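You operate a simulated robot arm through the tools that you are given. There is no shell and no other tool.

Carry out the task below with a simulated two-armed robot. There is one attempt and no reset: what you move stays moved.

## Task
Pick up the logger from the top of the cart with one hand, pass it to the other hand and put it on the drainer beside the sink.
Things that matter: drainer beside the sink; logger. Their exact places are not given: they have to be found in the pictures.

The check looks at the end state, three seconds after you hand in, the way a careful person would. Anything else that was tipped, shoved, dropped, spilled or broken makes it a failure.

## Robot
Two 7-joint arms with two-finger parallel grippers on one trunk, on a base that moves. Base frame: it is fixed to the floor where the robot stands at the start and does not move with it; the origin is under the middle of the robot, x ahead of it, y to its left, z up. Lengths are in mm, angles in degrees, forces in N, time in s.
The left shoulder is at the start at [70, 130, 1237], the right one opposite. With the tool pointing down near the work surface each hand reaches from about 220 to 520 mm from the robot's upright axis, wherever it stands, measured 20 degrees to its own side. Places, roughly: drainer beside the sink [3700, 600, 900]. Payload 1.57 kg a hand.
Tool frame (each hand has its own): the origin (TCP) lies between the finger pads and is the grasp point; the fingertips stand 30 mm ahead of it; z points along the fingers, y is the line along which they close. The gripper opens to 80 mm. The fingers are 17 mm wide and 12 mm thick; the gripper's body (40 by 82 mm) begins 80 mm behind the TCP.
Orientation is told as [roll, pitch, yaw] about the base's x, y, z axes, in that order, counted from this pose: with the fingers straight down and closing along the base's y, the tool's x points along the base's -x, its y along +y and its z along -z.

## Interface
- The arms move only by the tool nudge_tool. It takes "left_motion", "right_motion" or both (then of equal length, played together; a hand with none holds still); each is a list of rows, each a list of 7 numbers: the turn, a rotation vector about the base's x, y, z in degrees, then the shift along the base's x, y, z in m, then the opening in per cent of the stroke, from 0 (shut) to 100 (fully open). In form: [[wx, wy, wz, dx, dy, dz, fingers], ...]. A call has 1 to 20 rows; each row shifts and turns the commanded pose from where the row before left it. Each row takes 0.2 s and may step no farther than 50 mm and 8.6 degrees from the row before; otherwise, or with a gripper value out of range, the whole call is refused. A pose out of reach is approached as far as the arm can. The call stops where the force on the tool passes 40 N (or 10 N more than at its start, if that is more) or the arm is blocked; 0.2 s more then pass. The fingers move at their own pace (about 108 mm/s each) and stop on an object; they squeeze with about 34 N. The grip force told is the motor's: it shows also when the fingers shut on nothing. Time passes only in rows, and 0.2 s behind the last, so rows that do not move let the fingers close. It gives the time, the measured TCP pose, the force on the tool (base axes), the opening and the grip force at its end, in the units of the frame above (readings bear some noise), with the torque about the TCP (base axes, N m) and any sound that the robot's microphone picked up, and new pictures: "views" is both (left out), scene, wrist or none (wrist: the cameras of the hands that moved).
- Cameras (640 x 400 px; columns grow to the right, rows downward): "scene" is now at [130.6, 25.7, 1454.9]; the picture's right is [0.30, -0.96, 0.00], its down [-0.64, -0.20, -0.74] and it looks along [0.71, 0.22, -0.67] (base axes); focal length 280 px, centre (320, 200). "left" rides on the left gripper at [72, 7, -122] in its tool frame; the picture's right is [-0.09, 1.00, 0.00], its down [-0.84, -0.08, -0.54] and it looks along [-0.54, -0.05, 0.84] (tool axes); focal length 238 px, centre (320, 200). "right" rides on the right gripper at [72, -7, -122] in its tool frame; the picture's right is [0.09, 1.00, 0.00], its down [-0.84, 0.08, -0.54] and it looks along [-0.54, 0.05, 0.84] (tool axes); focal length 238 px, centre (320, 200).
- raise_lower(by): slides the trunk up (or, below 0, down) by that many mm; the arms and the scene camera ride with it, the base frame stays. It gives what a move gives, with no picture.
- roll_base(legs): drives the robot by 1 to 6 legs, each [ahead, left, turn to the left] in mm, mm and degrees, along the robot's own axes; the way and the turn of a leg run together, so that a leg with both is an arc; at most 1500 mm and 180 degrees a leg. The arms and the cameras ride along, it lands a little off, and it stops where it bumps. It gives what a move gives, and a new picture of the scene camera.
- head_to(pan, tilt): turns the head with the scene camera to pan (to the left, within 86 degrees either way) and tilt (down, from -29 to 69), counted from straight ahead of the robot. It gives what a move gives, and a new picture of the scene camera.
- locate(camera, pixels): there is no depth. For up to 12 entries [column, row, z] of the newest picture of that camera ("zoom" is the newest enlarged one), the place [x, y] in the base frame at which the ray of that pixel passes the height z, good to about 2 mm. The clock stands still meanwhile.
- inspect(camera, box): a new picture of the part [left, top, right, bottom] of that camera's present view, enlarged. The clock stands still meanwhile.
- close_job(): hands the job in; it is judged then, once.

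Unless the task says otherwise, let go and move clear before handing in.

The tools are called after ">>>" as a command line: name --argument value ..., lists and objects as JSON in quotes. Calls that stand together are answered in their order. nudge_tool: Moves the arms, as the interface text tells. Its arguments: {"type":"object","properties":{"left_motion":{"type":"array","items":{"type":"array","items":{"type":"number"}}},"right_motion":{"type":"array","items":{"type":"array","items":{"type":"number"}}},"views":{"type":"string","enum":["both","scene","wrist","none"]}},"required":[]} The other tools are called the same way: raise_lower (by) moves the trunk up or down; roll_base (legs) drives the base; head_to (pan, tilt) turns the head that bears the scene camera; locate (camera, pixels) gives the place at which the rays of pixels pass given heights; inspect (camera, box) takes an enlarged picture of a part of a camera's view; close_job () hands the job in.

At the start:

```text
t: 0.0
left_tcp_pos: [385.2, 243.2, 1234.4]
left_orientation: [-0.2, 0.0, 0.1]
left_force: [0.0, 0.7, -0.3]
left_wrist_torque: [-0.03, 0.02, 0.0]
left_grip_width: 80.1
left_grasp_force: 0.2
right_tcp_pos: [384.4, -75.4, 1234.1]
right_orientation: [0.1, 0.1, -0.1]
right_force: [-0.2, -0.1, -0.5]
right_wrist_torque: [0.01, -0.03, 0.03]
right_grip_width: 80.0
right_grasp_force: 0.1
trunk travel left (down, up): [-875.0, 65.0]
robot x, y, heading: [0.2, 1.8, -0.2]
head pan, tilt (commanded): [17.2, 42.3]
```

scene: 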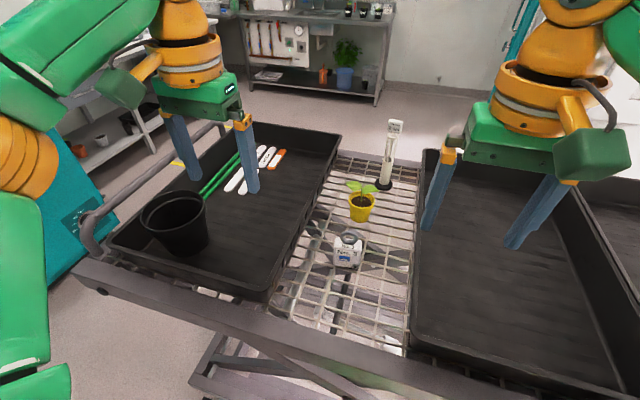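
right: 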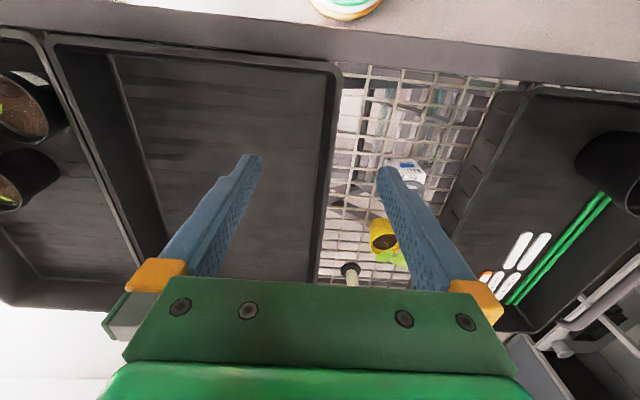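
left: 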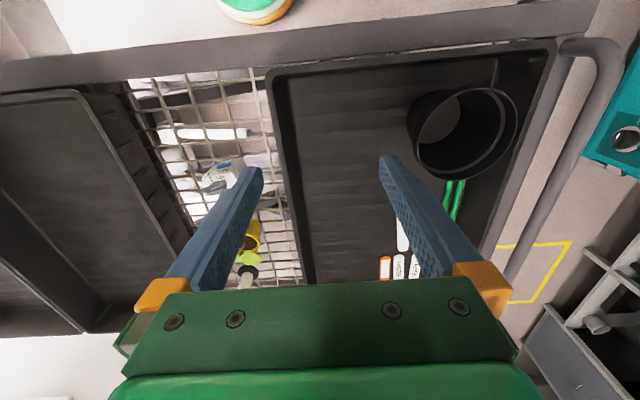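

The scene picture shows a cart with a wire shelf; a small white device at about (347, 250) is probably the logger, beside a yellow plant pot (362, 205) and a white upright tool (390, 155). I'll enlarge those parts.

>>> inspect --camera "scene" --box '[290, 110, 430, 300]'

>>> inspect --camera "right" --box '[320, 60, 500, 290]'

>>> inspect --camera "left" --box '[130, 70, 310, 290]'

```text
2.11 times, centred on (360, 205) of scene
```

zoom: 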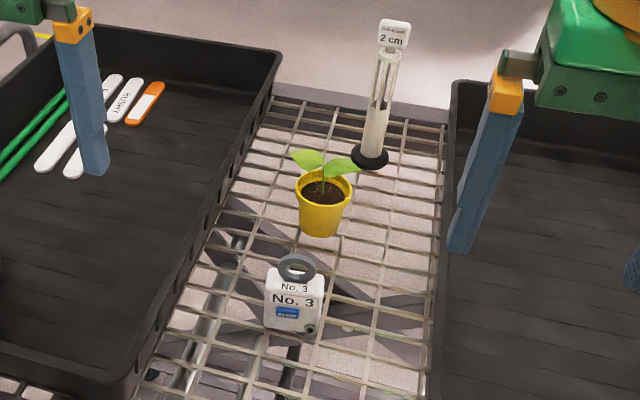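

```text
1.74 times, centred on (410, 175) of right
```

zoom: 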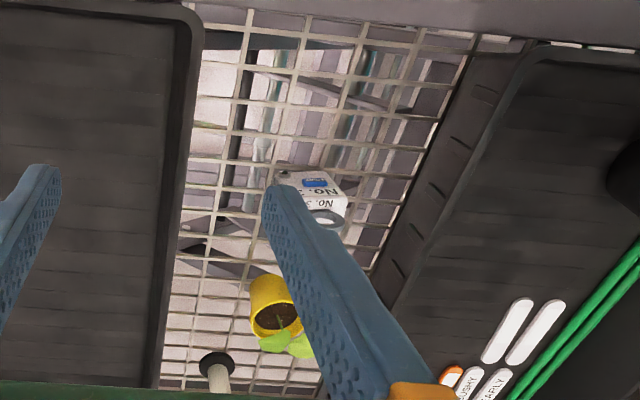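

```text
1.82 times, centred on (220, 180) of left
```

zoom: 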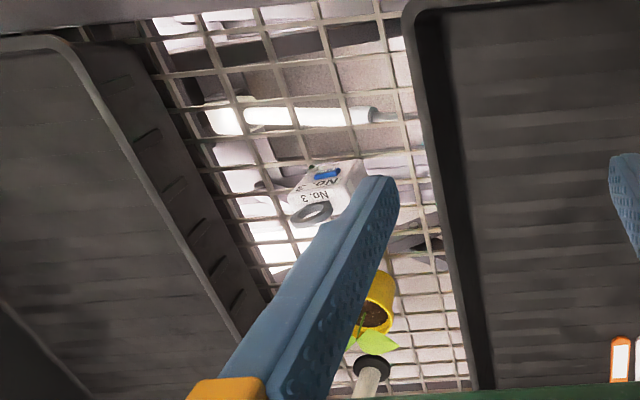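

The logger is the white box "No. 3" with a ring handle; its blue sticker sits near (345, 259) in scene, (407, 165) in right and (224, 166) in left. I'll triangulate its height and place from all three cameras.

>>> locate --camera "scene" --pixels '[[344.8, 258.7, 800], [344.8, 258.7, 850], [344.8, 258.7, 900], [344.8, 258.7, 950], [333.4, 265.3, 850], [333.4, 265.3, 900], [356.2, 269.1, 850], [356.2, 269.1, 900]]'

>>> locate --camera "right" --pixels '[[407, 165, 800], [407, 165, 850], [407, 165, 900], [407, 165, 950]]'

>>> locate --camera "left" --pixels '[[223.9, 166.2, 800], [223.9, 166.2, 850], [223.9, 166.2, 900], [223.9, 166.2, 950]]'

```text
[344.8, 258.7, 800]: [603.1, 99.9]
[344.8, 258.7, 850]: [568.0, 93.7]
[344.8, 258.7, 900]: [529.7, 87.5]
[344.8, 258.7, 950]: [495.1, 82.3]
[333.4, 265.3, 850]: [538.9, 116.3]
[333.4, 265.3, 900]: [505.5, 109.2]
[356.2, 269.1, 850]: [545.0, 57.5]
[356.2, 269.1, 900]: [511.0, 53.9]
```

```text
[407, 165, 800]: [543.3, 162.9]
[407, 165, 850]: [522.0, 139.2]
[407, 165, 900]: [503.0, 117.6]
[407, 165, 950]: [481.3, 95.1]
```

```text
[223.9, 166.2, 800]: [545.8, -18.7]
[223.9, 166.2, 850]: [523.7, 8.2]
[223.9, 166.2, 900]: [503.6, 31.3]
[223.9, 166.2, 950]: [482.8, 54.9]
```

The three rays of the sticker meet near [464, 76, 993], so the cart's wire top lies at about 970. I'll zoom in closer to measure the logger's outline.

>>> inspect --camera "scene" --box '[312, 220, 382, 280]'

>>> inspect --camera "left" --box '[180, 140, 260, 200]'

>>> inspect --camera "right" --box '[370, 140, 450, 200]'

```text
6.67 times, centred on (347, 250) of scene
```

zoom: 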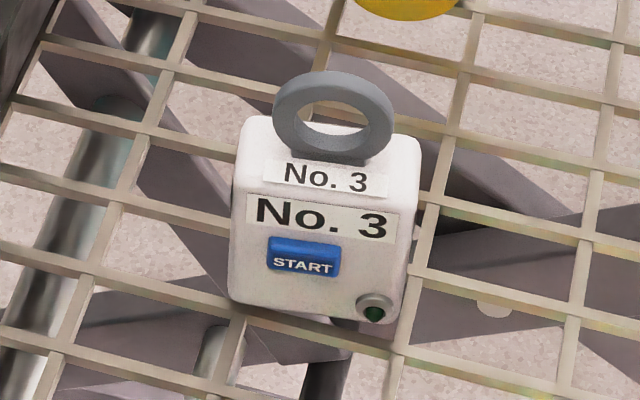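

```text
6.67 times, centred on (220, 170) of left
```

zoom: 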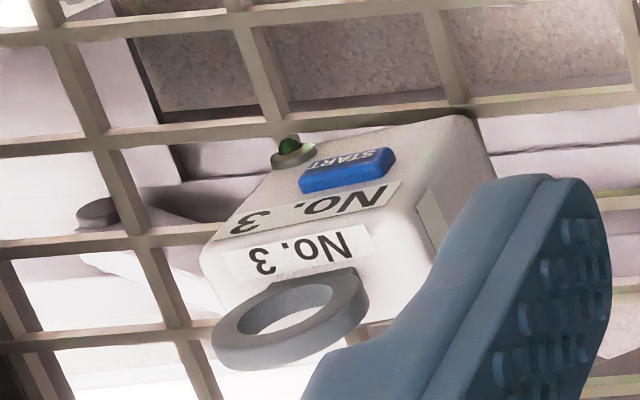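

```text
6.67 times, centred on (410, 170) of right
```

zoom: 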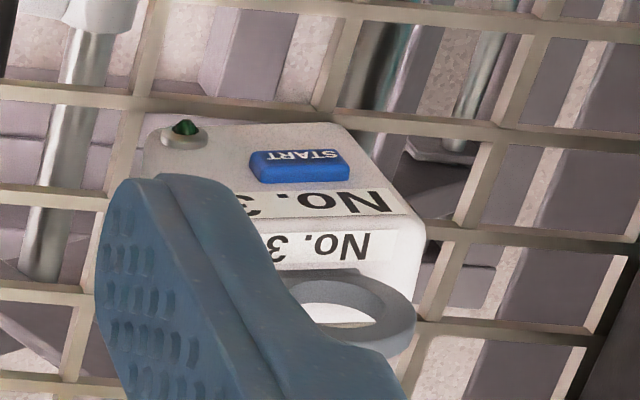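

The logger is about 49 mm wide, its front (blue START button, green lamp) faces the robot, and a grey ring handle stands on top, flat side to the front. I'll triangulate its corners, the ring and the cart's front rail.

>>> locate --camera "scene" --pixels '[[333.5, 265, 950], [333.5, 265, 980], [357.9, 268.7, 950], [357.9, 268.7, 980], [348.8, 231, 1020], [348.8, 231, 1040], [362, 242, 990], [362, 242, 1010], [335, 239, 1010], [300, 350, 950], [300, 350, 1000], [362, 218, 970]]'

>>> locate --camera "left" --pixels '[[241.7, 157.7, 950], [241.7, 157.7, 980], [214, 188.5, 1020], [214, 188.5, 1040], [300, 55, 950], [300, 55, 1000], [300, 20, 950], [300, 20, 1000]]'

>>> locate --camera "right" --pixels '[[413.7, 159.2, 950], [413.7, 159.2, 980], [416, 187, 1020], [416, 187, 1040]]'

```text
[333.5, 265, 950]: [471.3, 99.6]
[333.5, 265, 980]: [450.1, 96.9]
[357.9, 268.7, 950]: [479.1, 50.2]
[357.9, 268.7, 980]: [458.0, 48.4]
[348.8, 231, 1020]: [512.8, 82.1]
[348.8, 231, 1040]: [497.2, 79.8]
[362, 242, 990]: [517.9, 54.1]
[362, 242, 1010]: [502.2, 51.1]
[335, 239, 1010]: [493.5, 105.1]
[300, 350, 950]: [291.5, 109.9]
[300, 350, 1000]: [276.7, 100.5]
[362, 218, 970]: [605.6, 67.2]
```

```text
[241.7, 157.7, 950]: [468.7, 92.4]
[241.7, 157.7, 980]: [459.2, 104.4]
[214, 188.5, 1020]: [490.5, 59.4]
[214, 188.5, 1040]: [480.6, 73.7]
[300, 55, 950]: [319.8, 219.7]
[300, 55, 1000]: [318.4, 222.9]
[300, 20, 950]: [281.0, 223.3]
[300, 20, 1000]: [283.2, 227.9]
```

```text
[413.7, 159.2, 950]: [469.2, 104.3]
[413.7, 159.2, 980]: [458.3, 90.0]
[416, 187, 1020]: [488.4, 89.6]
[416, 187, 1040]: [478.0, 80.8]
```

The bottom front-left corner comes out at about [463, 98, 963] and the front-right at [470, 49], so the logger is turned about 8° to the left. I'll get the box top height, depth and ring measures.

>>> locate --camera "scene" --pixels '[[335.7, 248.8, 990], [335.7, 248.8, 1000], [335.7, 248.8, 1010], [335.7, 237.7, 1000], [335.7, 237.7, 1010], [362, 241, 1000], [362, 241, 1010], [352, 244, 1000], [352, 244, 1010], [340, 237, 1025], [358, 237, 1025]]'

>>> head_to --pan 0 --tilt 10

```text
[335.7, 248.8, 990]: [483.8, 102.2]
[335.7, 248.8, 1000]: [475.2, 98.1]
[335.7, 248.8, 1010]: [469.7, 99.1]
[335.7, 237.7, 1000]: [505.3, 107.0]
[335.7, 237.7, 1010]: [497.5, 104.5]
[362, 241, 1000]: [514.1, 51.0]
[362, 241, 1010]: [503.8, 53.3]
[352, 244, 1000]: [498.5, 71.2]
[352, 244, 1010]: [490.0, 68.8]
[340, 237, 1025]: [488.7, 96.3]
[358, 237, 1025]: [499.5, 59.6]
```

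```text
t: 1.0
left_tcp_pos: [383.7, 243.9, 1233.8]
left_orientation: [-0.1, -0.1, 0.1]
left_force: [-0.6, 0.2, -0.3]
left_wrist_torque: [-0.01, 0.0, 0.03]
left_grip_width: 80.1
left_grasp_force: 0.1
right_tcp_pos: [384.1, -74.9, 1233.6]
right_orientation: [0.0, 0.0, 0.0]
right_force: [0.0, 0.7, -0.3]
right_wrist_torque: [-0.02, 0.01, 0.0]
right_grip_width: 79.9
right_grasp_force: 0.1
trunk travel left (down, up): [-875.0, 65.0]
robot x, y, heading: [5.4, -1.0, 0.1]
head pan, tilt (commanded): [0.0, 10.0]
```

scene: 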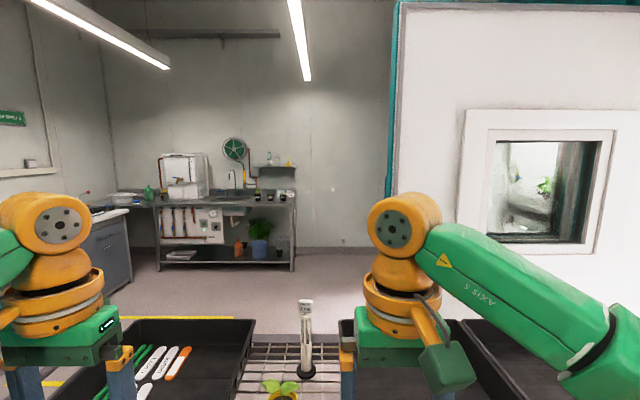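

The box spans roughly z 963–1013, about 49 × 31 mm in plan, centred near [482, 77], with the ring top at about 1046. In the new view the bench with the sink stands at about (230, 200); I'll zoom in on it.

>>> inspect --camera "scene" --box '[80, 130, 310, 280]'

>>> inspect --camera "scene" --box '[195, 150, 305, 220]'

```text
2.67 times, centred on (195, 205) of scene
```

zoom: 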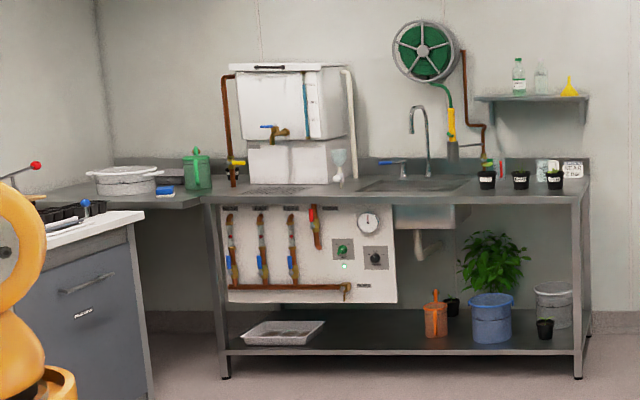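

```text
5.71 times, centred on (250, 185) of scene
```

zoom: 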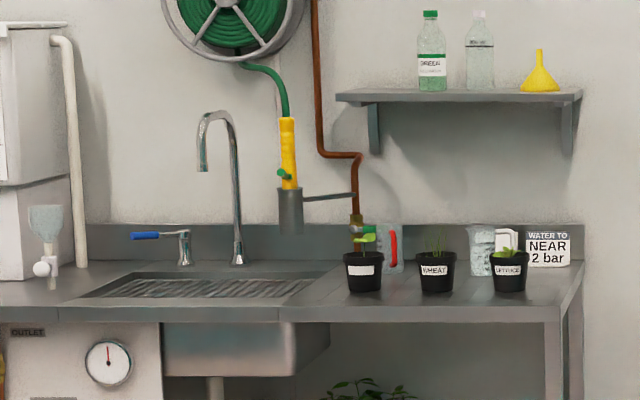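

The bench right of the sink carries three pots; the drainer should be the grooved area there, which I'll check up close later. Now I'll look back at the cart to measure the tray walls near the logger before reaching in.

>>> head_to --pan 10 --tilt 50

>>> locate --camera "left" --pixels '[[270, 72, 980], [270, 72, 1010], [270, 72, 1040], [285, 170, 980], [285, 170, 1010], [85, 90, 980], [85, 90, 1010], [150, 180, 980], [150, 180, 1010]]'

>>> locate --camera "right" --pixels '[[525, 92, 980], [525, 92, 1010], [525, 92, 1040], [335, 70, 980], [335, 70, 1010], [335, 70, 1040]]'

```text
t: 2.0
left_tcp_pos: [384.9, 243.9, 1234.0]
left_orientation: [-0.1, 0.0, 0.1]
left_force: [0.4, -0.1, -0.2]
left_wrist_torque: [0.02, 0.03, -0.02]
left_grip_width: 80.1
left_grasp_force: 0.1
right_tcp_pos: [384.8, -74.7, 1234.1]
right_orientation: [0.1, -0.1, -0.1]
right_force: [-0.7, 0.5, 0.8]
right_wrist_torque: [0.04, 0.01, 0.02]
right_grip_width: 80.0
right_grasp_force: 0.1
trunk travel left (down, up): [-875.0, 65.0]
robot x, y, heading: [4.5, 3.8, 0.2]
head pan, tilt (commanded): [10.0, 50.0]
```

scene: 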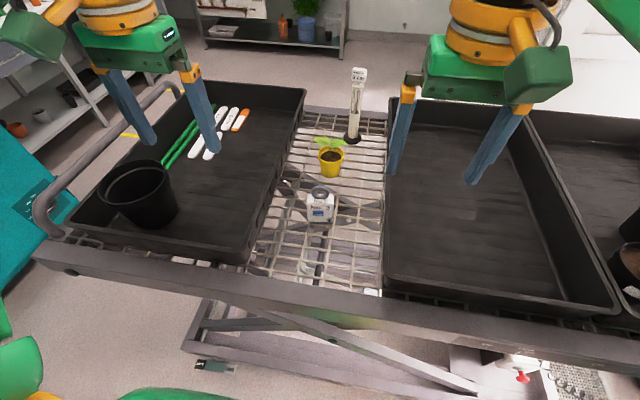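

```text
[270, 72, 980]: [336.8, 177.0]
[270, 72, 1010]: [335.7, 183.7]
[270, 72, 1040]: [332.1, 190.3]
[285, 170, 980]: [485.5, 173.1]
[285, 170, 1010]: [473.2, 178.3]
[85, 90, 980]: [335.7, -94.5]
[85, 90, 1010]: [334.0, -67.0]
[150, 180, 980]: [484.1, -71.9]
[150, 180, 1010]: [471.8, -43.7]
```

```text
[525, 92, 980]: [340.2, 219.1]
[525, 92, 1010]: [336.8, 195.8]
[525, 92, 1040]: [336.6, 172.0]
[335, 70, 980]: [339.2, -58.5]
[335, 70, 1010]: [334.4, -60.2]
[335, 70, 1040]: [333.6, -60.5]
```

The tray rims stand at about z 1020, at y ≈ 180 on the left and y ≈ -40 to -60 on the right, so there is room around the logger at y ≈ 77. I'll pitch the left hand 45° forward to take the body by its sides, leaving the ring free for the right hand, and move the right hand aside.

>>> nudge_tool --left_motion '[[0, -7.5, 0, 0, -0.02, -0.005, 100], [0, -7.5, 0, 0, -0.02, -0.005, 100], [0, -7.5, 0, 0, -0.02, -0.005, 100], [0, -7.5, 0, 0, -0.02, -0.005, 100], [0, -7.5, 0, 0, -0.02, -0.005, 100], [0, -7.5, 0, 0, -0.02, -0.005, 100], [0, 0, 8.2, 0, -0.02, -0.005, 100], [0, 0, 0, 0, 0, 0, 100]]' --right_motion '[[0, 0, 0, 0, -0.02, 0, 100], [0, 0, 0, 0, -0.02, 0, 100], [0, 0, 0, 0, -0.02, 0, 100], [0, 0, 0, 0, -0.02, 0, 100], [0, 0, 0, 0, -0.02, 0, 100], [0, 0, 0, 0, -0.02, 0, 100], [0, 0, 0, 0, -0.02, 0, 100], [0, 0, 0, 0, 0, 0, 100]]' --views "both"

```text
t: 3.9
left_tcp_pos: [384.6, 101.3, 1198.4]
left_orientation: [-0.3, -45.0, 8.5]
left_force: [-0.8, 0.4, 0.2]
left_wrist_torque: [0.02, -0.02, -0.02]
left_grip_width: 80.2
left_grasp_force: 0.1
right_tcp_pos: [384.1, -216.0, 1234.3]
right_orientation: [0.2, -0.1, 0.0]
right_force: [0.1, 0.2, 0.3]
right_wrist_torque: [0.02, -0.03, -0.03]
right_grip_width: 80.0
right_grasp_force: 0.1
trunk travel left (down, up): [-875.0, 65.0]
robot x, y, heading: [0.2, -2.6, 0.0]
head pan, tilt (commanded): [10.0, 50.0]
```

scene: 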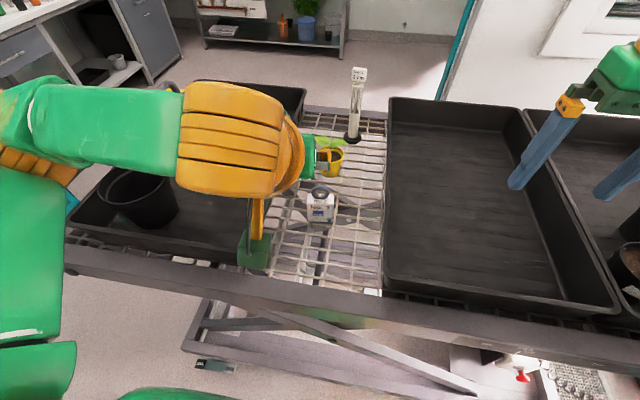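
right: 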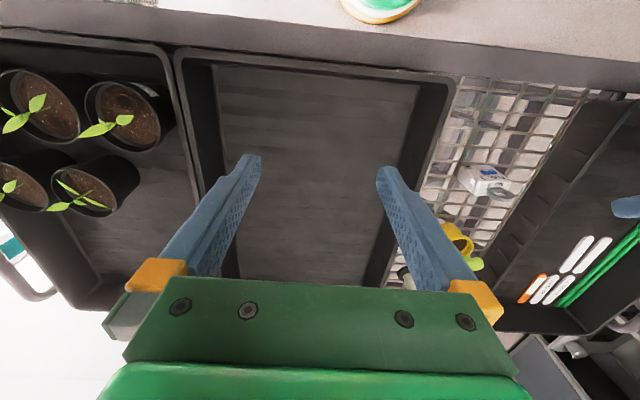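
left: 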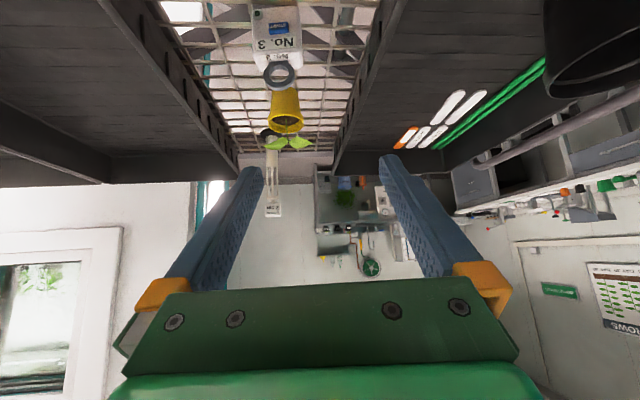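

The left hand holds its 45° pose at [385, 101, 1198] and its camera sees the logger at (272, 35). I'll go to a pre-grasp 120 mm behind the logger along the tool axis and look again.

>>> nudge_tool --left_motion '[[0, 0, 0, 0.001, -0.01, -0.03, 100], [0, 0, 0, 0.001, -0.01, -0.03, 100], [0, 0, 0, 0.001, -0.01, -0.03, 100], [0, 0, 0, 0.002, -0.008, -0.023, 100], [0, 0, 0, 0, 0, 0, 100]]' --views "both"

```text
t: 5.0
left_tcp_pos: [389.5, 65.8, 1084.9]
left_orientation: [-0.3, -45.0, 8.4]
left_force: [-1.1, -0.4, 0.3]
left_wrist_torque: [-0.03, 0.02, 0.0]
left_grip_width: 80.0
left_grasp_force: 0.0
right_tcp_pos: [383.1, -216.3, 1232.6]
right_orientation: [0.2, 0.0, 0.0]
right_force: [0.4, -0.1, -0.1]
right_wrist_torque: [-0.03, 0.01, 0.01]
right_grip_width: 80.3
right_grasp_force: 0.1
trunk travel left (down, up): [-875.0, 65.0]
robot x, y, heading: [-1.7, -1.6, -0.0]
head pan, tilt (commanded): [10.0, 50.0]
```

scene: 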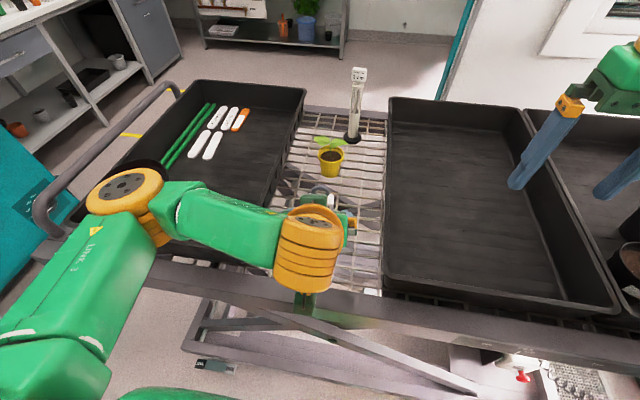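
left: 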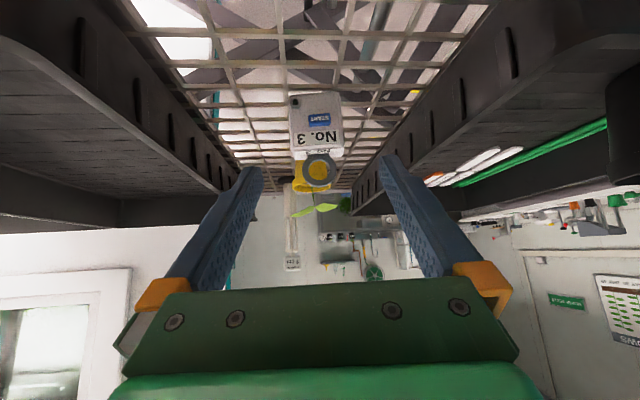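

In the left view the logger (front face columns 289–343, ring at (319, 170)) lies centred between the finger tips at about columns 250 and 385. I'll zoom in and measure its corners to fix the grasp.

>>> inspect --camera "left" --box '[270, 80, 366, 200]'

>>> locate --camera "left" --pixels '[[289, 93, 963], [340, 92, 963], [318, 170, 1030], [317, 152, 1046], [292, 145, 1013], [342, 145, 1013]]'

```text
3.33 times, centred on (318, 140) of left
```

zoom: 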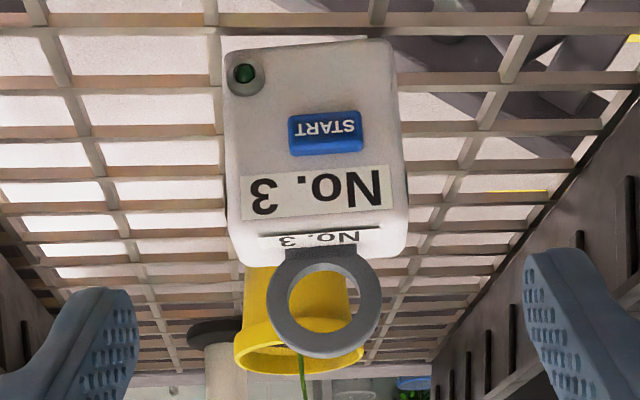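

```text
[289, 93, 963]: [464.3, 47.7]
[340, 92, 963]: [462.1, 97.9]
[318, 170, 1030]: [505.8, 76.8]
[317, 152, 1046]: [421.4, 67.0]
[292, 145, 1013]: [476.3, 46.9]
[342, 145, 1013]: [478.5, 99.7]
```

The corners confirm the logger's front at x ≈ 465, y 48–98, and the tool line is about 4 mm left of its centre. I'll advance along the tool axis to TCP ≈ [475, 75, 998] with fingers open and check.

>>> nudge_tool --left_motion '[[0, 0, 0, 0.0214, 0.0023, -0.0217, 100], [0, 0, 0, 0.0214, 0.0023, -0.0217, 100], [0, 0, 0, 0.0214, 0.0023, -0.0217, 100], [0, 0, 0, 0.0213, 0.0023, -0.0217, 100], [0, 0, 0, 0, 0, 0, 100]]' --views "both"

```text
t: 6.2
left_tcp_pos: [475.0, 73.8, 998.7]
left_orientation: [-0.1, -45.0, 8.4]
left_force: [0.1, 0.8, -0.1]
left_wrist_torque: [-0.01, -0.02, 0.03]
left_grip_width: 80.1
left_grasp_force: 0.0
right_tcp_pos: [383.2, -216.2, 1233.6]
right_orientation: [0.1, 0.0, 0.0]
right_force: [-0.2, -0.5, 0.6]
right_wrist_torque: [0.01, -0.02, 0.0]
right_grip_width: 79.9
right_grasp_force: 0.1
trunk travel left (down, up): [-875.0, 65.0]
robot x, y, heading: [0.6, -2.0, 0.2]
head pan, tilt (commanded): [10.0, 50.0]
```

scene: 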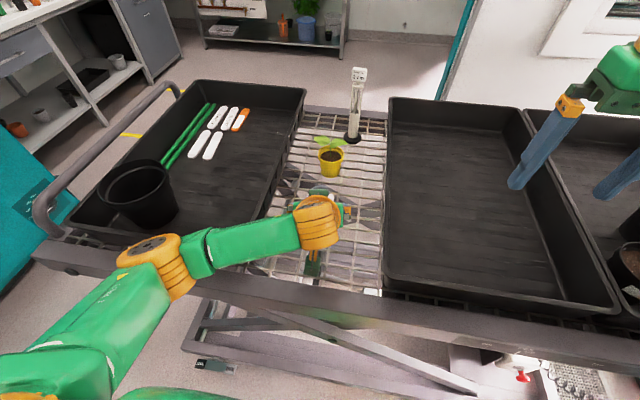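
left: 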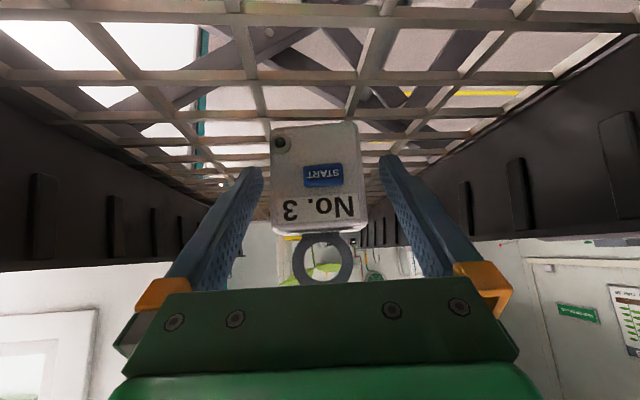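

The logger sits centred between the open fingers (columns 250 and 385), forces are near zero. I'll close the left gripper.

>>> nudge_tool --left_motion '[[0, 0, 0, 0, 0, 0, 45], [0, 0, 0, 0, 0, 0, 0], [0, 0, 0, 0, 0, 0, 0], [0, 0, 0, 0, 0, 0, 0]]' --views "wrist"

```text
t: 7.2
left_tcp_pos: [474.6, 75.1, 999.1]
left_orientation: [-0.2, -44.9, 8.4]
left_force: [0.3, -0.4, 0.0]
left_wrist_torque: [0.09, 0.01, 0.02]
left_grip_width: 53.4
left_grasp_force: 33.8
right_tcp_pos: [382.6, -215.6, 1233.3]
right_orientation: [0.1, 0.0, 0.0]
right_force: [0.1, 0.6, 0.2]
right_wrist_torque: [0.03, -0.03, 0.0]
right_grip_width: 80.0
right_grasp_force: 0.0
trunk travel left (down, up): [-875.0, 65.0]
robot x, y, heading: [1.1, -0.9, -0.2]
head pan, tilt (commanded): [10.0, 50.0]
```

left: 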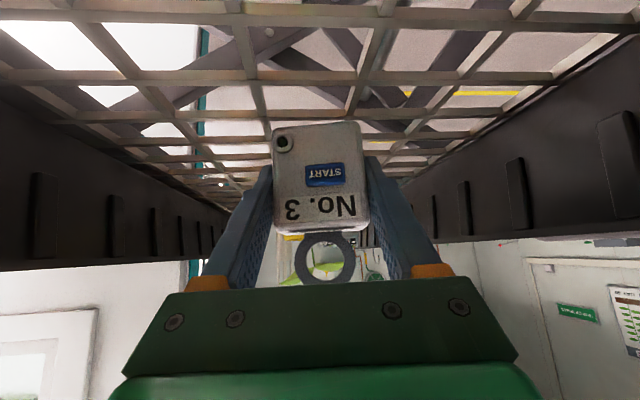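

The left fingers stopped on the logger at 53.4 mm with 33.8 N. I'll lift it straight up 80 mm and check that it comes along.

>>> nudge_tool --left_motion '[[0, 0, 0, 0, 0, 0.01, 0], [0, 0, 0, 0, 0, 0.02, 0], [0, 0, 0, 0, 0, 0.025, 0], [0, 0, 0, 0, 0, 0.025, 0], [0, 0, 0, 0, 0, 0, 0]]' --views "both"

```text
t: 8.4
left_tcp_pos: [476.1, 75.5, 1079.9]
left_orientation: [-0.1, -44.9, 8.4]
left_force: [-0.7, -0.3, -0.5]
left_wrist_torque: [-0.01, 0.03, 0.01]
left_grip_width: 53.6
left_grasp_force: 34.7
right_tcp_pos: [384.4, -215.3, 1233.0]
right_orientation: [0.1, 0.0, 0.1]
right_force: [-0.3, -0.4, -0.7]
right_wrist_torque: [-0.01, 0.0, 0.03]
right_grip_width: 80.1
right_grasp_force: 0.0
trunk travel left (down, up): [-875.0, 65.0]
robot x, y, heading: [-0.4, -2.1, 0.1]
head pan, tilt (commanded): [10.0, 50.0]
```

scene: 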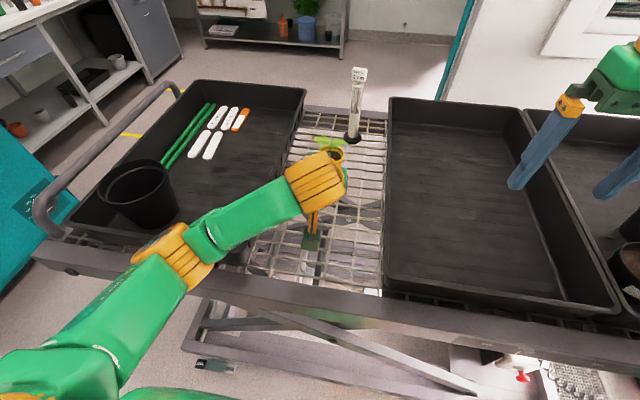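
left: 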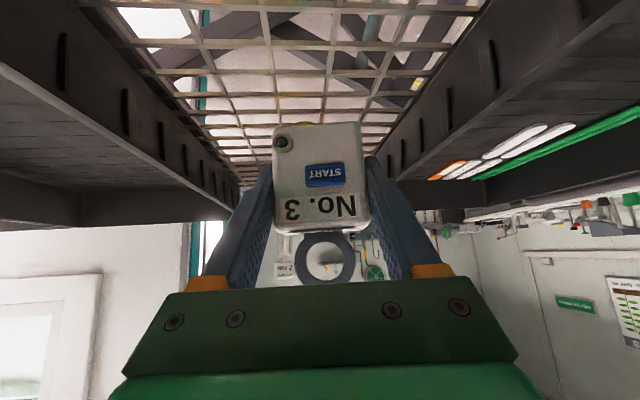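

The logger rose with the hand (grip still 53.6 mm, 34.7 N) and kept its attitude in the left view. I'll bring it toward the middle with the yaw removed, and turn the right hand by +90° so its fingers close across the ring's flat faces.

>>> nudge_tool --left_motion '[[0, 0, 0, -0.002, -0.006, 0, 0], [0, 0, 0, -0.002, -0.006, 0, 0], [0, 0, -2.1, -0.002, -0.006, 0, 0], [0, 0, -2.1, -0.002, -0.006, 0, 0], [0, 0, -2.1, -0.002, -0.006, 0, 0], [0, 0, -2.1, -0.002, -0.006, 0, 0], [0, 0, 0, -0.002, -0.006, 0, 0], [0, 0, 0, -0.002, -0.006, 0, 0], [0, 0, 0, -0.002, -0.006, 0, 0], [0, 0, 0, -0.002, -0.006, 0, 0], [0, 0, 0, 0, 0, 0, 0], [0, 0, 0, 0, 0, 0, 0]]' --right_motion '[[0, 0, 8.18, 0, 0, 0, 60], [0, 0, 8.18, 0, 0, 0, 60], [0, 0, 8.18, 0, 0, 0, 60], [0, 0, 8.18, 0, 0, 0, 60], [0, 0, 8.18, 0, 0, 0, 60], [0, 0, 8.18, 0, 0, 0, 60], [0, 0, 8.18, 0, 0, 0, 60], [0, 0, 8.18, 0, 0, 0, 60], [0, 0, 8.18, 0, 0, 0, 60], [0, 0, 8.18, 0, 0, 0, 60], [0, 0, 8.2, 0, 0, 0, 60], [0, 0, 0, 0, 0, 0, 60]]' --views "both"

```text
t: 11.1
left_tcp_pos: [454.4, 13.0, 1078.9]
left_orientation: [-0.2, -44.9, 0.1]
left_force: [-0.2, -0.4, -1.0]
left_wrist_torque: [0.0, -0.01, 0.04]
left_grip_width: 53.4
left_grasp_force: 33.9
right_tcp_pos: [252.0, -111.2, 1171.8]
right_orientation: [0.0, -0.1, 90.0]
right_force: [0.0, -0.9, 0.0]
right_wrist_torque: [-0.01, 0.01, -0.02]
right_grip_width: 48.0
right_grasp_force: 0.0
right hand out of reach, approached as far as the arm can: row 4, 5, 6, 7, 8, 9, 10, 11
trunk travel left (down, up): [-875.0, 65.0]
robot x, y, heading: [-0.2, 1.1, -0.2]
head pan, tilt (commanded): [10.0, 50.0]
```

scene: 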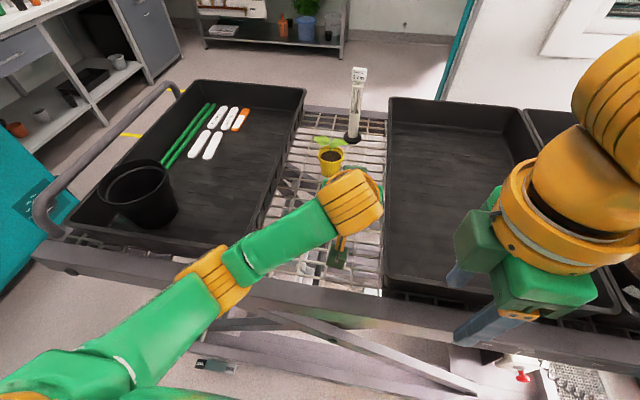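
right: 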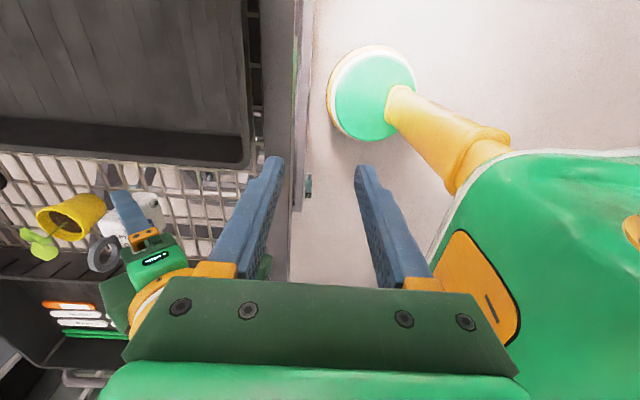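
left: 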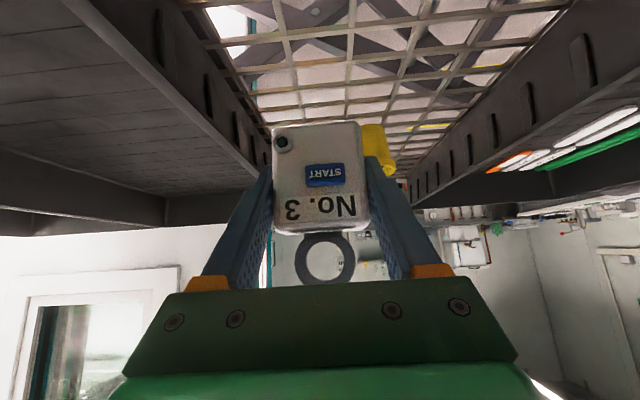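

The left hand holds the logger at [454, 13, 1079] facing straight, but the right hand could not keep its place at yaw 90 this high and was drawn to [252, -111, 1172]. I'll lower it to see whether the yaw is reachable lower down.

>>> nudge_tool --right_motion '[[0, 0, 0, 0, 0, -0.03, 60], [0, 0, 0, 0, 0, -0.03, 60], [0, 0, 0, 0, 0, -0.03, 60], [0, 0, 0, 0, 0, 0, 60]]' --views "scene"

```text
t: 12.1
left_tcp_pos: [455.2, 14.5, 1078.8]
left_orientation: [-0.3, -45.1, 0.1]
left_force: [-0.2, -0.2, -0.9]
left_wrist_torque: [-0.02, -0.03, 0.03]
left_grip_width: 53.4
left_grasp_force: 33.8
right_tcp_pos: [251.4, -111.4, 1082.3]
right_orientation: [0.2, 0.0, 90.1]
right_force: [-0.1, -0.2, -0.3]
right_wrist_torque: [0.02, 0.04, 0.0]
right_grip_width: 47.7
right_grasp_force: 0.1
trunk travel left (down, up): [-875.0, 65.0]
robot x, y, heading: [3.8, 2.1, -0.2]
head pan, tilt (commanded): [10.0, 50.0]
```

scene: 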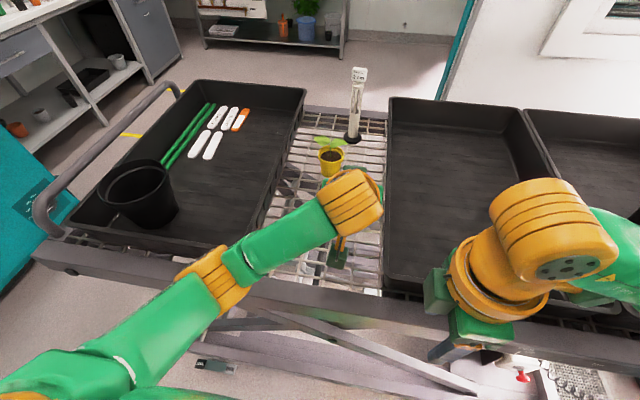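

The commanded pose follows the measured one, and the right hand now sits at [251, -111, 1082] with yaw 90. I'll move it forward at this height to see how far this orientation reaches.

>>> nudge_tool --right_motion '[[0, 0, 0, 0.02, 0, 0.005, 60], [0, 0, 0, 0.025, 0, 0.005, 60], [0, 0, 0, 0.025, 0, 0.005, 60], [0, 0, 0, 0.025, 0, 0.005, 60], [0, 0, 0, 0, 0, 0, 60]]' --views "scene"

```text
t: 13.2
left_tcp_pos: [455.3, 13.4, 1079.5]
left_orientation: [-0.2, -45.1, 0.0]
left_force: [0.3, -0.1, -1.5]
left_wrist_torque: [0.01, 0.02, 0.0]
left_grip_width: 53.4
left_grasp_force: 34.0
right_tcp_pos: [256.4, -110.2, 1086.3]
right_orientation: [0.1, 0.0, 89.8]
right_force: [0.4, -0.2, 0.4]
right_wrist_torque: [0.03, 0.0, 0.0]
right_grip_width: 48.1
right_grasp_force: 0.1
right hand out of reach, approached as far as the arm can: row 1, 2, 3, 4
trunk travel left (down, up): [-875.0, 65.0]
robot x, y, heading: [5.2, -1.3, 0.2]
head pan, tilt (commanded): [10.0, 50.0]
```

scene: 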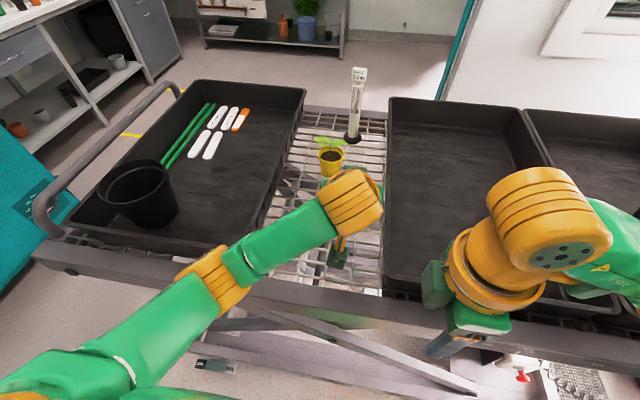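

Yaw +90 is limited to about x 256, so I'll turn the right hand back through 0 toward the opposite yaw while moving it forward, and see whether -90 reaches better.

>>> nudge_tool --right_motion '[[0, 0, -8.2, 0, 0, 0, 60], [0, 0, -8.2, 0, 0, 0, 60], [0, 0, -8.2, 0, 0, 0.01, 60], [0, 0, -8.2, 0.01, -0.01, 0.01, 60], [0, 0, -8.2, 0.015, -0.01, 0.01, 60], [0, 0, -8.2, 0.015, -0.01, 0.01, 60], [0, 0, -8.2, 0.015, -0.01, 0.01, 60], [0, 0, -8.2, 0.015, -0.01, 0, 60], [0, 0, -8.2, 0.015, -0.01, 0, 60], [0, 0, -8.2, 0.015, -0.01, 0, 60], [0, 0, -8, 0.015, -0.01, 0, 60], [0, 0, 0, 0, 0, 0, 60]]' --views "none"

>>> nudge_tool --right_motion '[[0, 0, -8.2, 0, 0, 0, 60], [0, 0, -8.2, 0, 0, 0, 60], [0, 0, -8.2, 0, 0, 0, 60], [0, 0, -8.2, 0, 0, 0, 60], [0, 0, -8.2, 0, 0, 0, 60], [0, 0, -8.2, 0, 0, 0, 60], [0, 0, -8.2, 0, 0, 0, 60], [0, 0, -8.2, 0, 0, 0, 60], [0, 0, -8.2, 0, 0, 0, 60], [0, 0, -8.2, 0, 0, 0, 60], [0, 0, -8, 0, 0, 0, 60], [0, 0, 0, 0, 0, 0, 60]]' --views "both"

```text
t: 15.8
left_tcp_pos: [456.1, 14.6, 1079.2]
left_orientation: [-0.2, -45.1, -0.1]
left_force: [-0.9, 0.4, -0.6]
left_wrist_torque: [-0.02, 0.03, -0.02]
left_grip_width: 53.5
left_grasp_force: 34.4
right_tcp_pos: [371.4, -189.1, 1133.6]
right_orientation: [0.2, 0.0, -0.2]
right_force: [-0.2, -0.4, -0.1]
right_wrist_torque: [0.03, 0.0, -0.02]
right_grip_width: 47.9
right_grasp_force: 0.1
trunk travel left (down, up): [-875.0, 65.0]
robot x, y, heading: [-0.1, 3.6, -0.1]
head pan, tilt (commanded): [10.0, 50.0]
```

```text
t: 18.4
left_tcp_pos: [455.1, 14.0, 1080.2]
left_orientation: [-0.2, -45.0, 0.0]
left_force: [-0.3, 0.2, -1.1]
left_wrist_torque: [0.02, 0.01, -0.01]
left_grip_width: 53.3
left_grasp_force: 33.9
right_tcp_pos: [372.3, -189.2, 1135.1]
right_orientation: [0.0, 0.0, -90.1]
right_force: [-0.1, -0.4, -0.4]
right_wrist_torque: [-0.01, -0.02, 0.02]
right_grip_width: 48.1
right_grasp_force: 0.0
trunk travel left (down, up): [-875.0, 65.0]
robot x, y, heading: [-0.5, -1.9, 0.1]
head pan, tilt (commanded): [10.0, 50.0]
```

scene: 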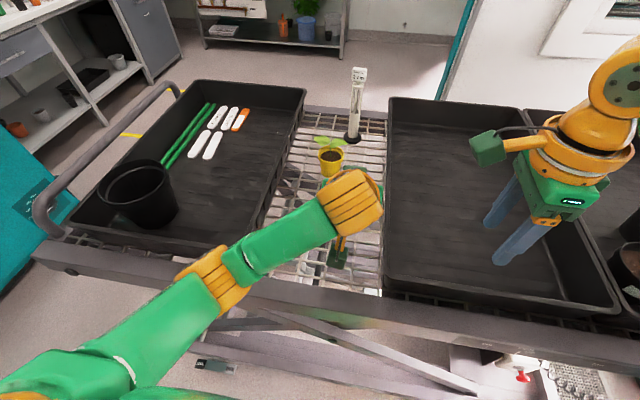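
right: 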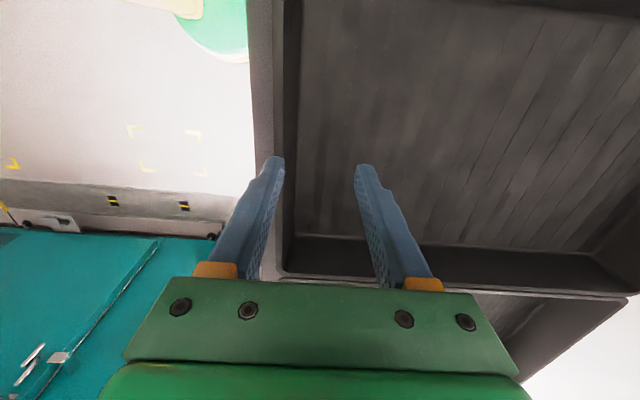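

Yaw -90 reaches fine (right at [372, -189, 1135]), with its camera box on the left side. By the grasp geometry the ring centre should be near [463, 14, 1112] with its top near 1128, so I'll raise the right hand and bring it above, short of the ring.

>>> nudge_tool --right_motion '[[0, 0, 0, 0, 0, 0.03, 60], [0, 0, 0, 0, 0, 0.03, 60], [0, 0, 0, 0.02, 0.03, 0, 60], [0, 0, 0, 0.02, 0.03, 0, 60], [0, 0, 0, 0.02, 0.03, 0, 60], [0, 0, 0, 0.02, 0.03, 0, 60], [0, 0, 0, 0.01, 0.02, 0, 60], [0, 0, 0, 0, 0, 0, 60]]' --views "both"

```text
t: 20.2
left_tcp_pos: [454.8, 13.1, 1079.6]
left_orientation: [-0.1, -45.0, -0.2]
left_force: [0.4, 0.3, -0.8]
left_wrist_torque: [0.02, 0.0, 0.01]
left_grip_width: 53.1
left_grasp_force: 34.0
right_tcp_pos: [439.8, -56.5, 1186.5]
right_orientation: [0.0, 0.0, -90.0]
right_force: [0.3, 0.8, 0.5]
right_wrist_torque: [0.04, 0.02, -0.02]
right_grip_width: 47.9
right_grasp_force: 0.1
right hand out of reach, approached as far as the arm can: row 6, 7
trunk travel left (down, up): [-875.0, 65.0]
robot x, y, heading: [-1.8, -1.1, 0.1]
head pan, tilt (commanded): [10.0, 50.0]
```

scene: 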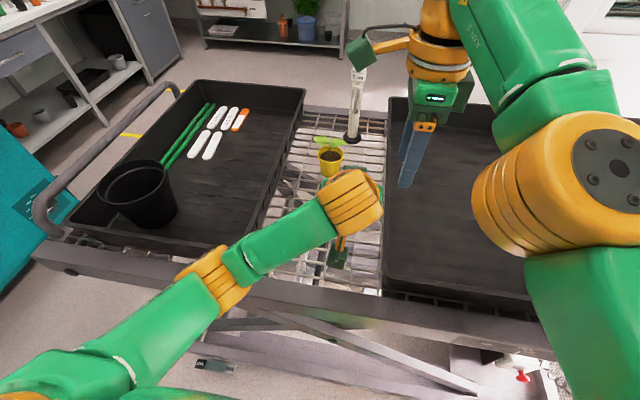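
right: 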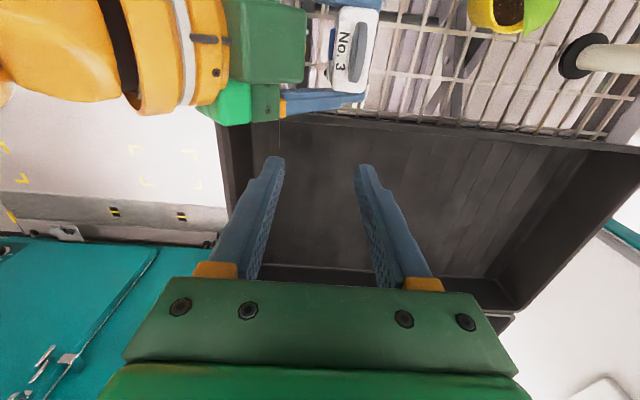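

The right arm's reach ended at [440, -56, 1186] at this height; its view shows the logger top and ring at (350, 55). I'll bring the logger nearer, to about [405, -10, 1080], with the right hand moved a little aside.

>>> nudge_tool --left_motion '[[0, 0, 0, 0, 0, 0, 0], [0, 0, 0, -0.0125, -0.006, 0, 0], [0, 0, 0, -0.0125, -0.006, 0, 0], [0, 0, 0, -0.0125, -0.006, 0, 0], [0, 0, 0, -0.0125, -0.006, 0, 0], [0, 0, 0, 0, 0, 0, 0]]' --right_motion '[[0, 0, 0, -0.01, -0.03, 0, 60], [0, 0, 0, -0.01, -0.03, 0, 60], [0, 0, 0, 0, 0, 0, 60], [0, 0, 0, 0, 0, 0, 60], [0, 0, 0, 0, 0, 0, 60], [0, 0, 0, 0, 0, 0, 60]]' --views "both"

```text
t: 21.6
left_tcp_pos: [405.4, -8.5, 1077.0]
left_orientation: [-0.2, -44.9, 0.0]
left_force: [0.8, 0.6, -0.6]
left_wrist_torque: [-0.01, 0.01, 0.0]
left_grip_width: 53.4
left_grasp_force: 34.3
right_tcp_pos: [447.9, -108.6, 1197.1]
right_orientation: [-0.1, -0.1, -90.0]
right_force: [0.0, -0.5, 0.1]
right_wrist_torque: [0.01, 0.0, -0.01]
right_grip_width: 48.0
right_grasp_force: 0.1
right hand out of reach, approached as far as the arm can: row 1, 2
trunk travel left (down, up): [-875.0, 65.0]
robot x, y, heading: [1.4, 0.1, -0.0]
head pan, tilt (commanded): [10.0, 50.0]
```

scene: 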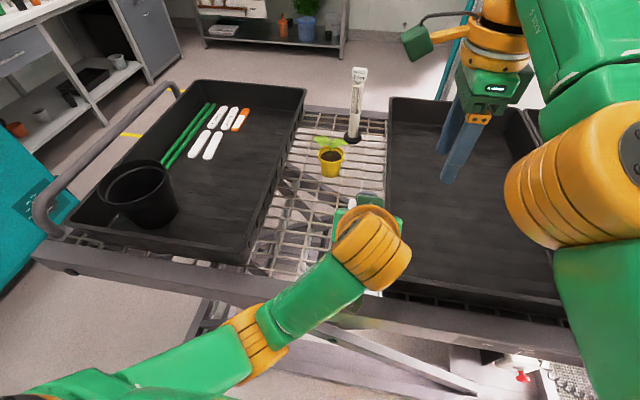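
right: 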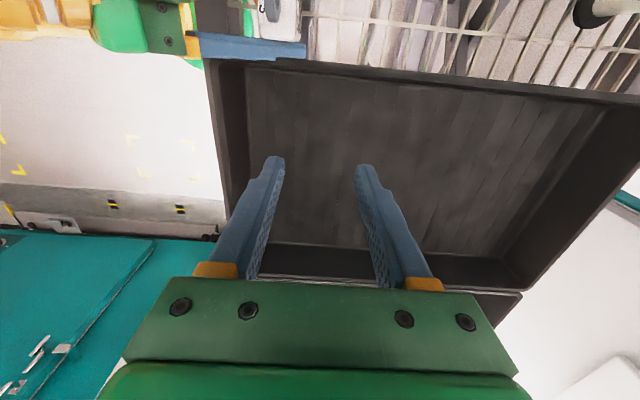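
left: 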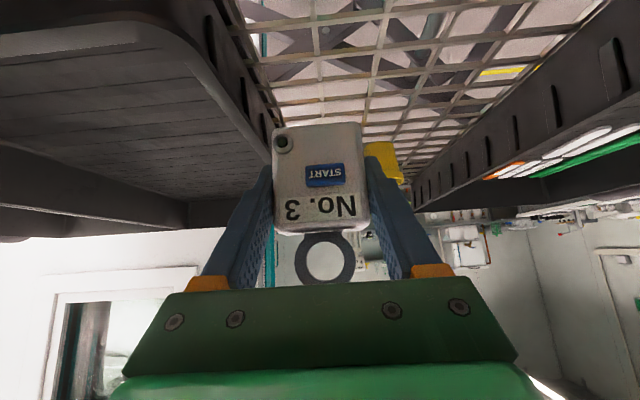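

The right hand is near its limits up here ([448, -109, 1197]), so a lower handover clear of the cart would suit both arms better. Before backing off I'll look to both sides for obstacles.

>>> head_to --pan 86 --tilt 45

>>> head_to --pan -86 --tilt 45

```text
t: 23.1
left_tcp_pos: [404.8, -9.0, 1077.8]
left_orientation: [-0.2, -45.0, 0.1]
left_force: [0.0, -0.1, -1.1]
left_wrist_torque: [-0.01, -0.01, 0.0]
left_grip_width: 53.1
left_grasp_force: 34.0
right_tcp_pos: [448.2, -109.6, 1196.5]
right_orientation: [0.1, -0.1, -90.0]
right_force: [-0.5, 0.1, 0.1]
right_wrist_torque: [0.04, 0.02, 0.0]
right_grip_width: 47.8
right_grasp_force: 0.2
trunk travel left (down, up): [-875.0, 65.0]
robot x, y, heading: [-0.9, 3.4, -0.0]
head pan, tilt (commanded): [85.9, 45.0]
```

scene: 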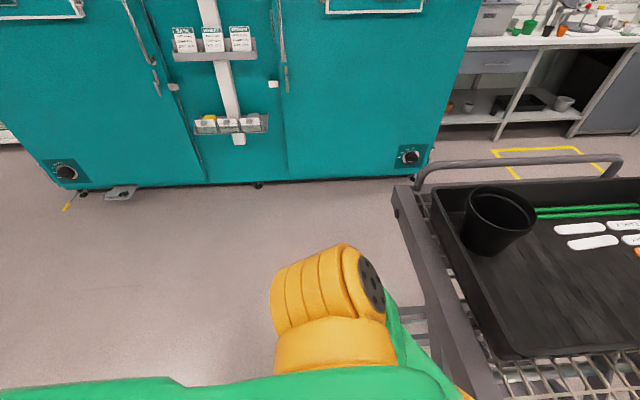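

```text
t: 25.7
left_tcp_pos: [404.5, -9.8, 1077.3]
left_orientation: [-0.2, -45.0, -0.1]
left_force: [0.2, 0.6, -1.3]
left_wrist_torque: [-0.02, 0.0, -0.04]
left_grip_width: 53.2
left_grasp_force: 33.6
right_tcp_pos: [448.3, -109.6, 1197.4]
right_orientation: [0.1, -0.1, -89.9]
right_force: [-0.2, 0.4, 0.0]
right_wrist_torque: [-0.02, -0.01, -0.02]
right_grip_width: 48.1
right_grasp_force: 0.1
trunk travel left (down, up): [-875.0, 65.0]
robot x, y, heading: [1.5, 1.0, 0.0]
head pan, tilt (commanded): [-85.9, 45.0]
```

scene: 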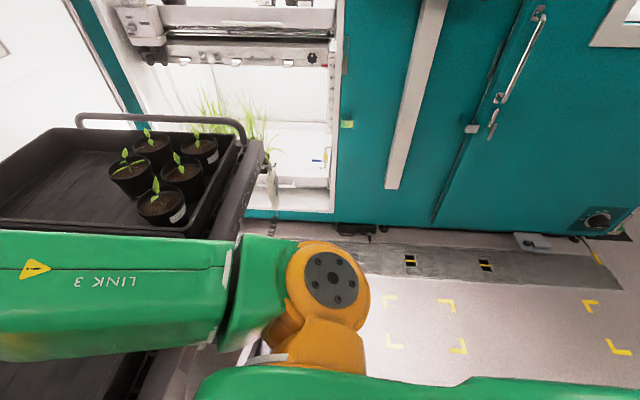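

The aisle is wide: the cabinets stand about 1.6 m to the left and 1.3 m to the right, and the floor beside and behind looks free. I'll raise the trunk 65 mm so the logger clears the tray rims well, then back off 450 mm from the cart.

>>> raise_lower --by 60

>>> head_to --pan 5 --tilt 45

>>> roll_base --legs '[[-450, 0, 0]]'

```text
t: 26.7
left_tcp_pos: [405.4, -8.9, 1137.8]
left_orientation: [-0.2, -45.0, -0.1]
left_force: [-0.4, 0.1, -0.7]
left_wrist_torque: [0.0, -0.03, -0.03]
left_grip_width: 53.1
left_grasp_force: 33.5
right_tcp_pos: [448.1, -109.3, 1257.1]
right_orientation: [-0.2, -0.1, -90.0]
right_force: [0.4, 0.1, 0.8]
right_wrist_torque: [-0.01, -0.03, 0.02]
right_grip_width: 47.9
right_grasp_force: 0.1
trunk travel left (down, up): [-935.0, 5.0]
robot x, y, heading: [-1.3, -0.6, 0.0]
head pan, tilt (commanded): [-85.9, 45.0]
```

```text
t: 28.4
left_tcp_pos: [404.4, -9.3, 1138.1]
left_orientation: [-0.2, -45.0, 0.1]
left_force: [-0.1, 0.3, -0.8]
left_wrist_torque: [-0.03, -0.01, 0.02]
left_grip_width: 53.5
left_grasp_force: 34.0
right_tcp_pos: [447.6, -109.0, 1257.1]
right_orientation: [0.0, 0.0, -90.0]
right_force: [-0.4, 0.0, -0.2]
right_wrist_torque: [0.04, 0.02, 0.02]
right_grip_width: 47.8
right_grasp_force: 0.1
trunk travel left (down, up): [-935.0, 5.0]
robot x, y, heading: [-3.0, -3.3, 0.2]
head pan, tilt (commanded): [5.0, 45.0]
```

scene: 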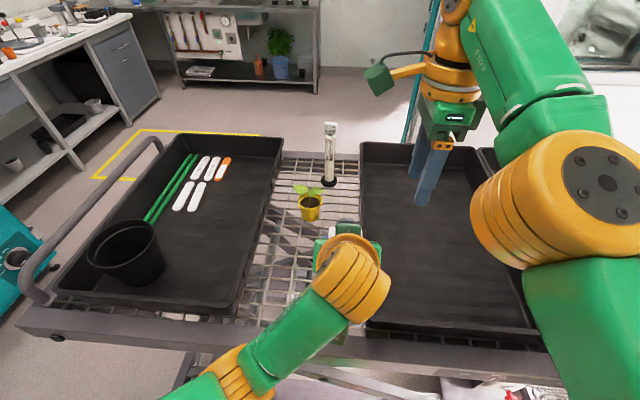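

```text
t: 31.1
left_tcp_pos: [-37.3, -10.2, 1137.7]
left_orientation: [-0.2, -44.9, -0.1]
left_force: [0.5, 0.1, -1.0]
left_wrist_torque: [0.0, 0.02, 0.0]
left_grip_width: 53.3
left_grasp_force: 34.1
right_tcp_pos: [5.8, -110.7, 1256.3]
right_orientation: [-0.2, -0.1, -90.2]
right_force: [-0.3, 0.3, 1.0]
right_wrist_torque: [0.06, -0.01, 0.0]
right_grip_width: 48.0
right_grasp_force: 0.1
trunk travel left (down, up): [-935.0, 5.0]
robot x, y, heading: [-445.8, 4.6, -0.3]
head pan, tilt (commanded): [5.0, 45.0]
```

scene: 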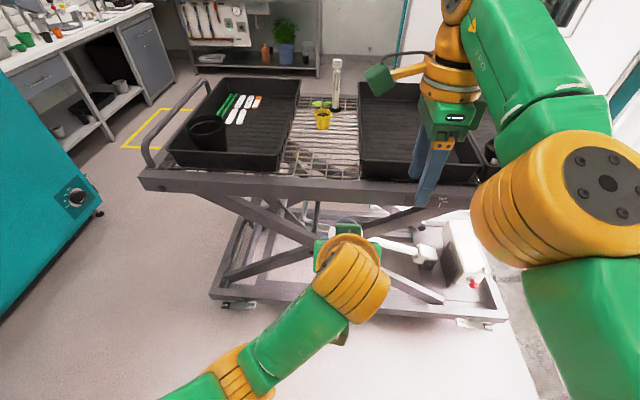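

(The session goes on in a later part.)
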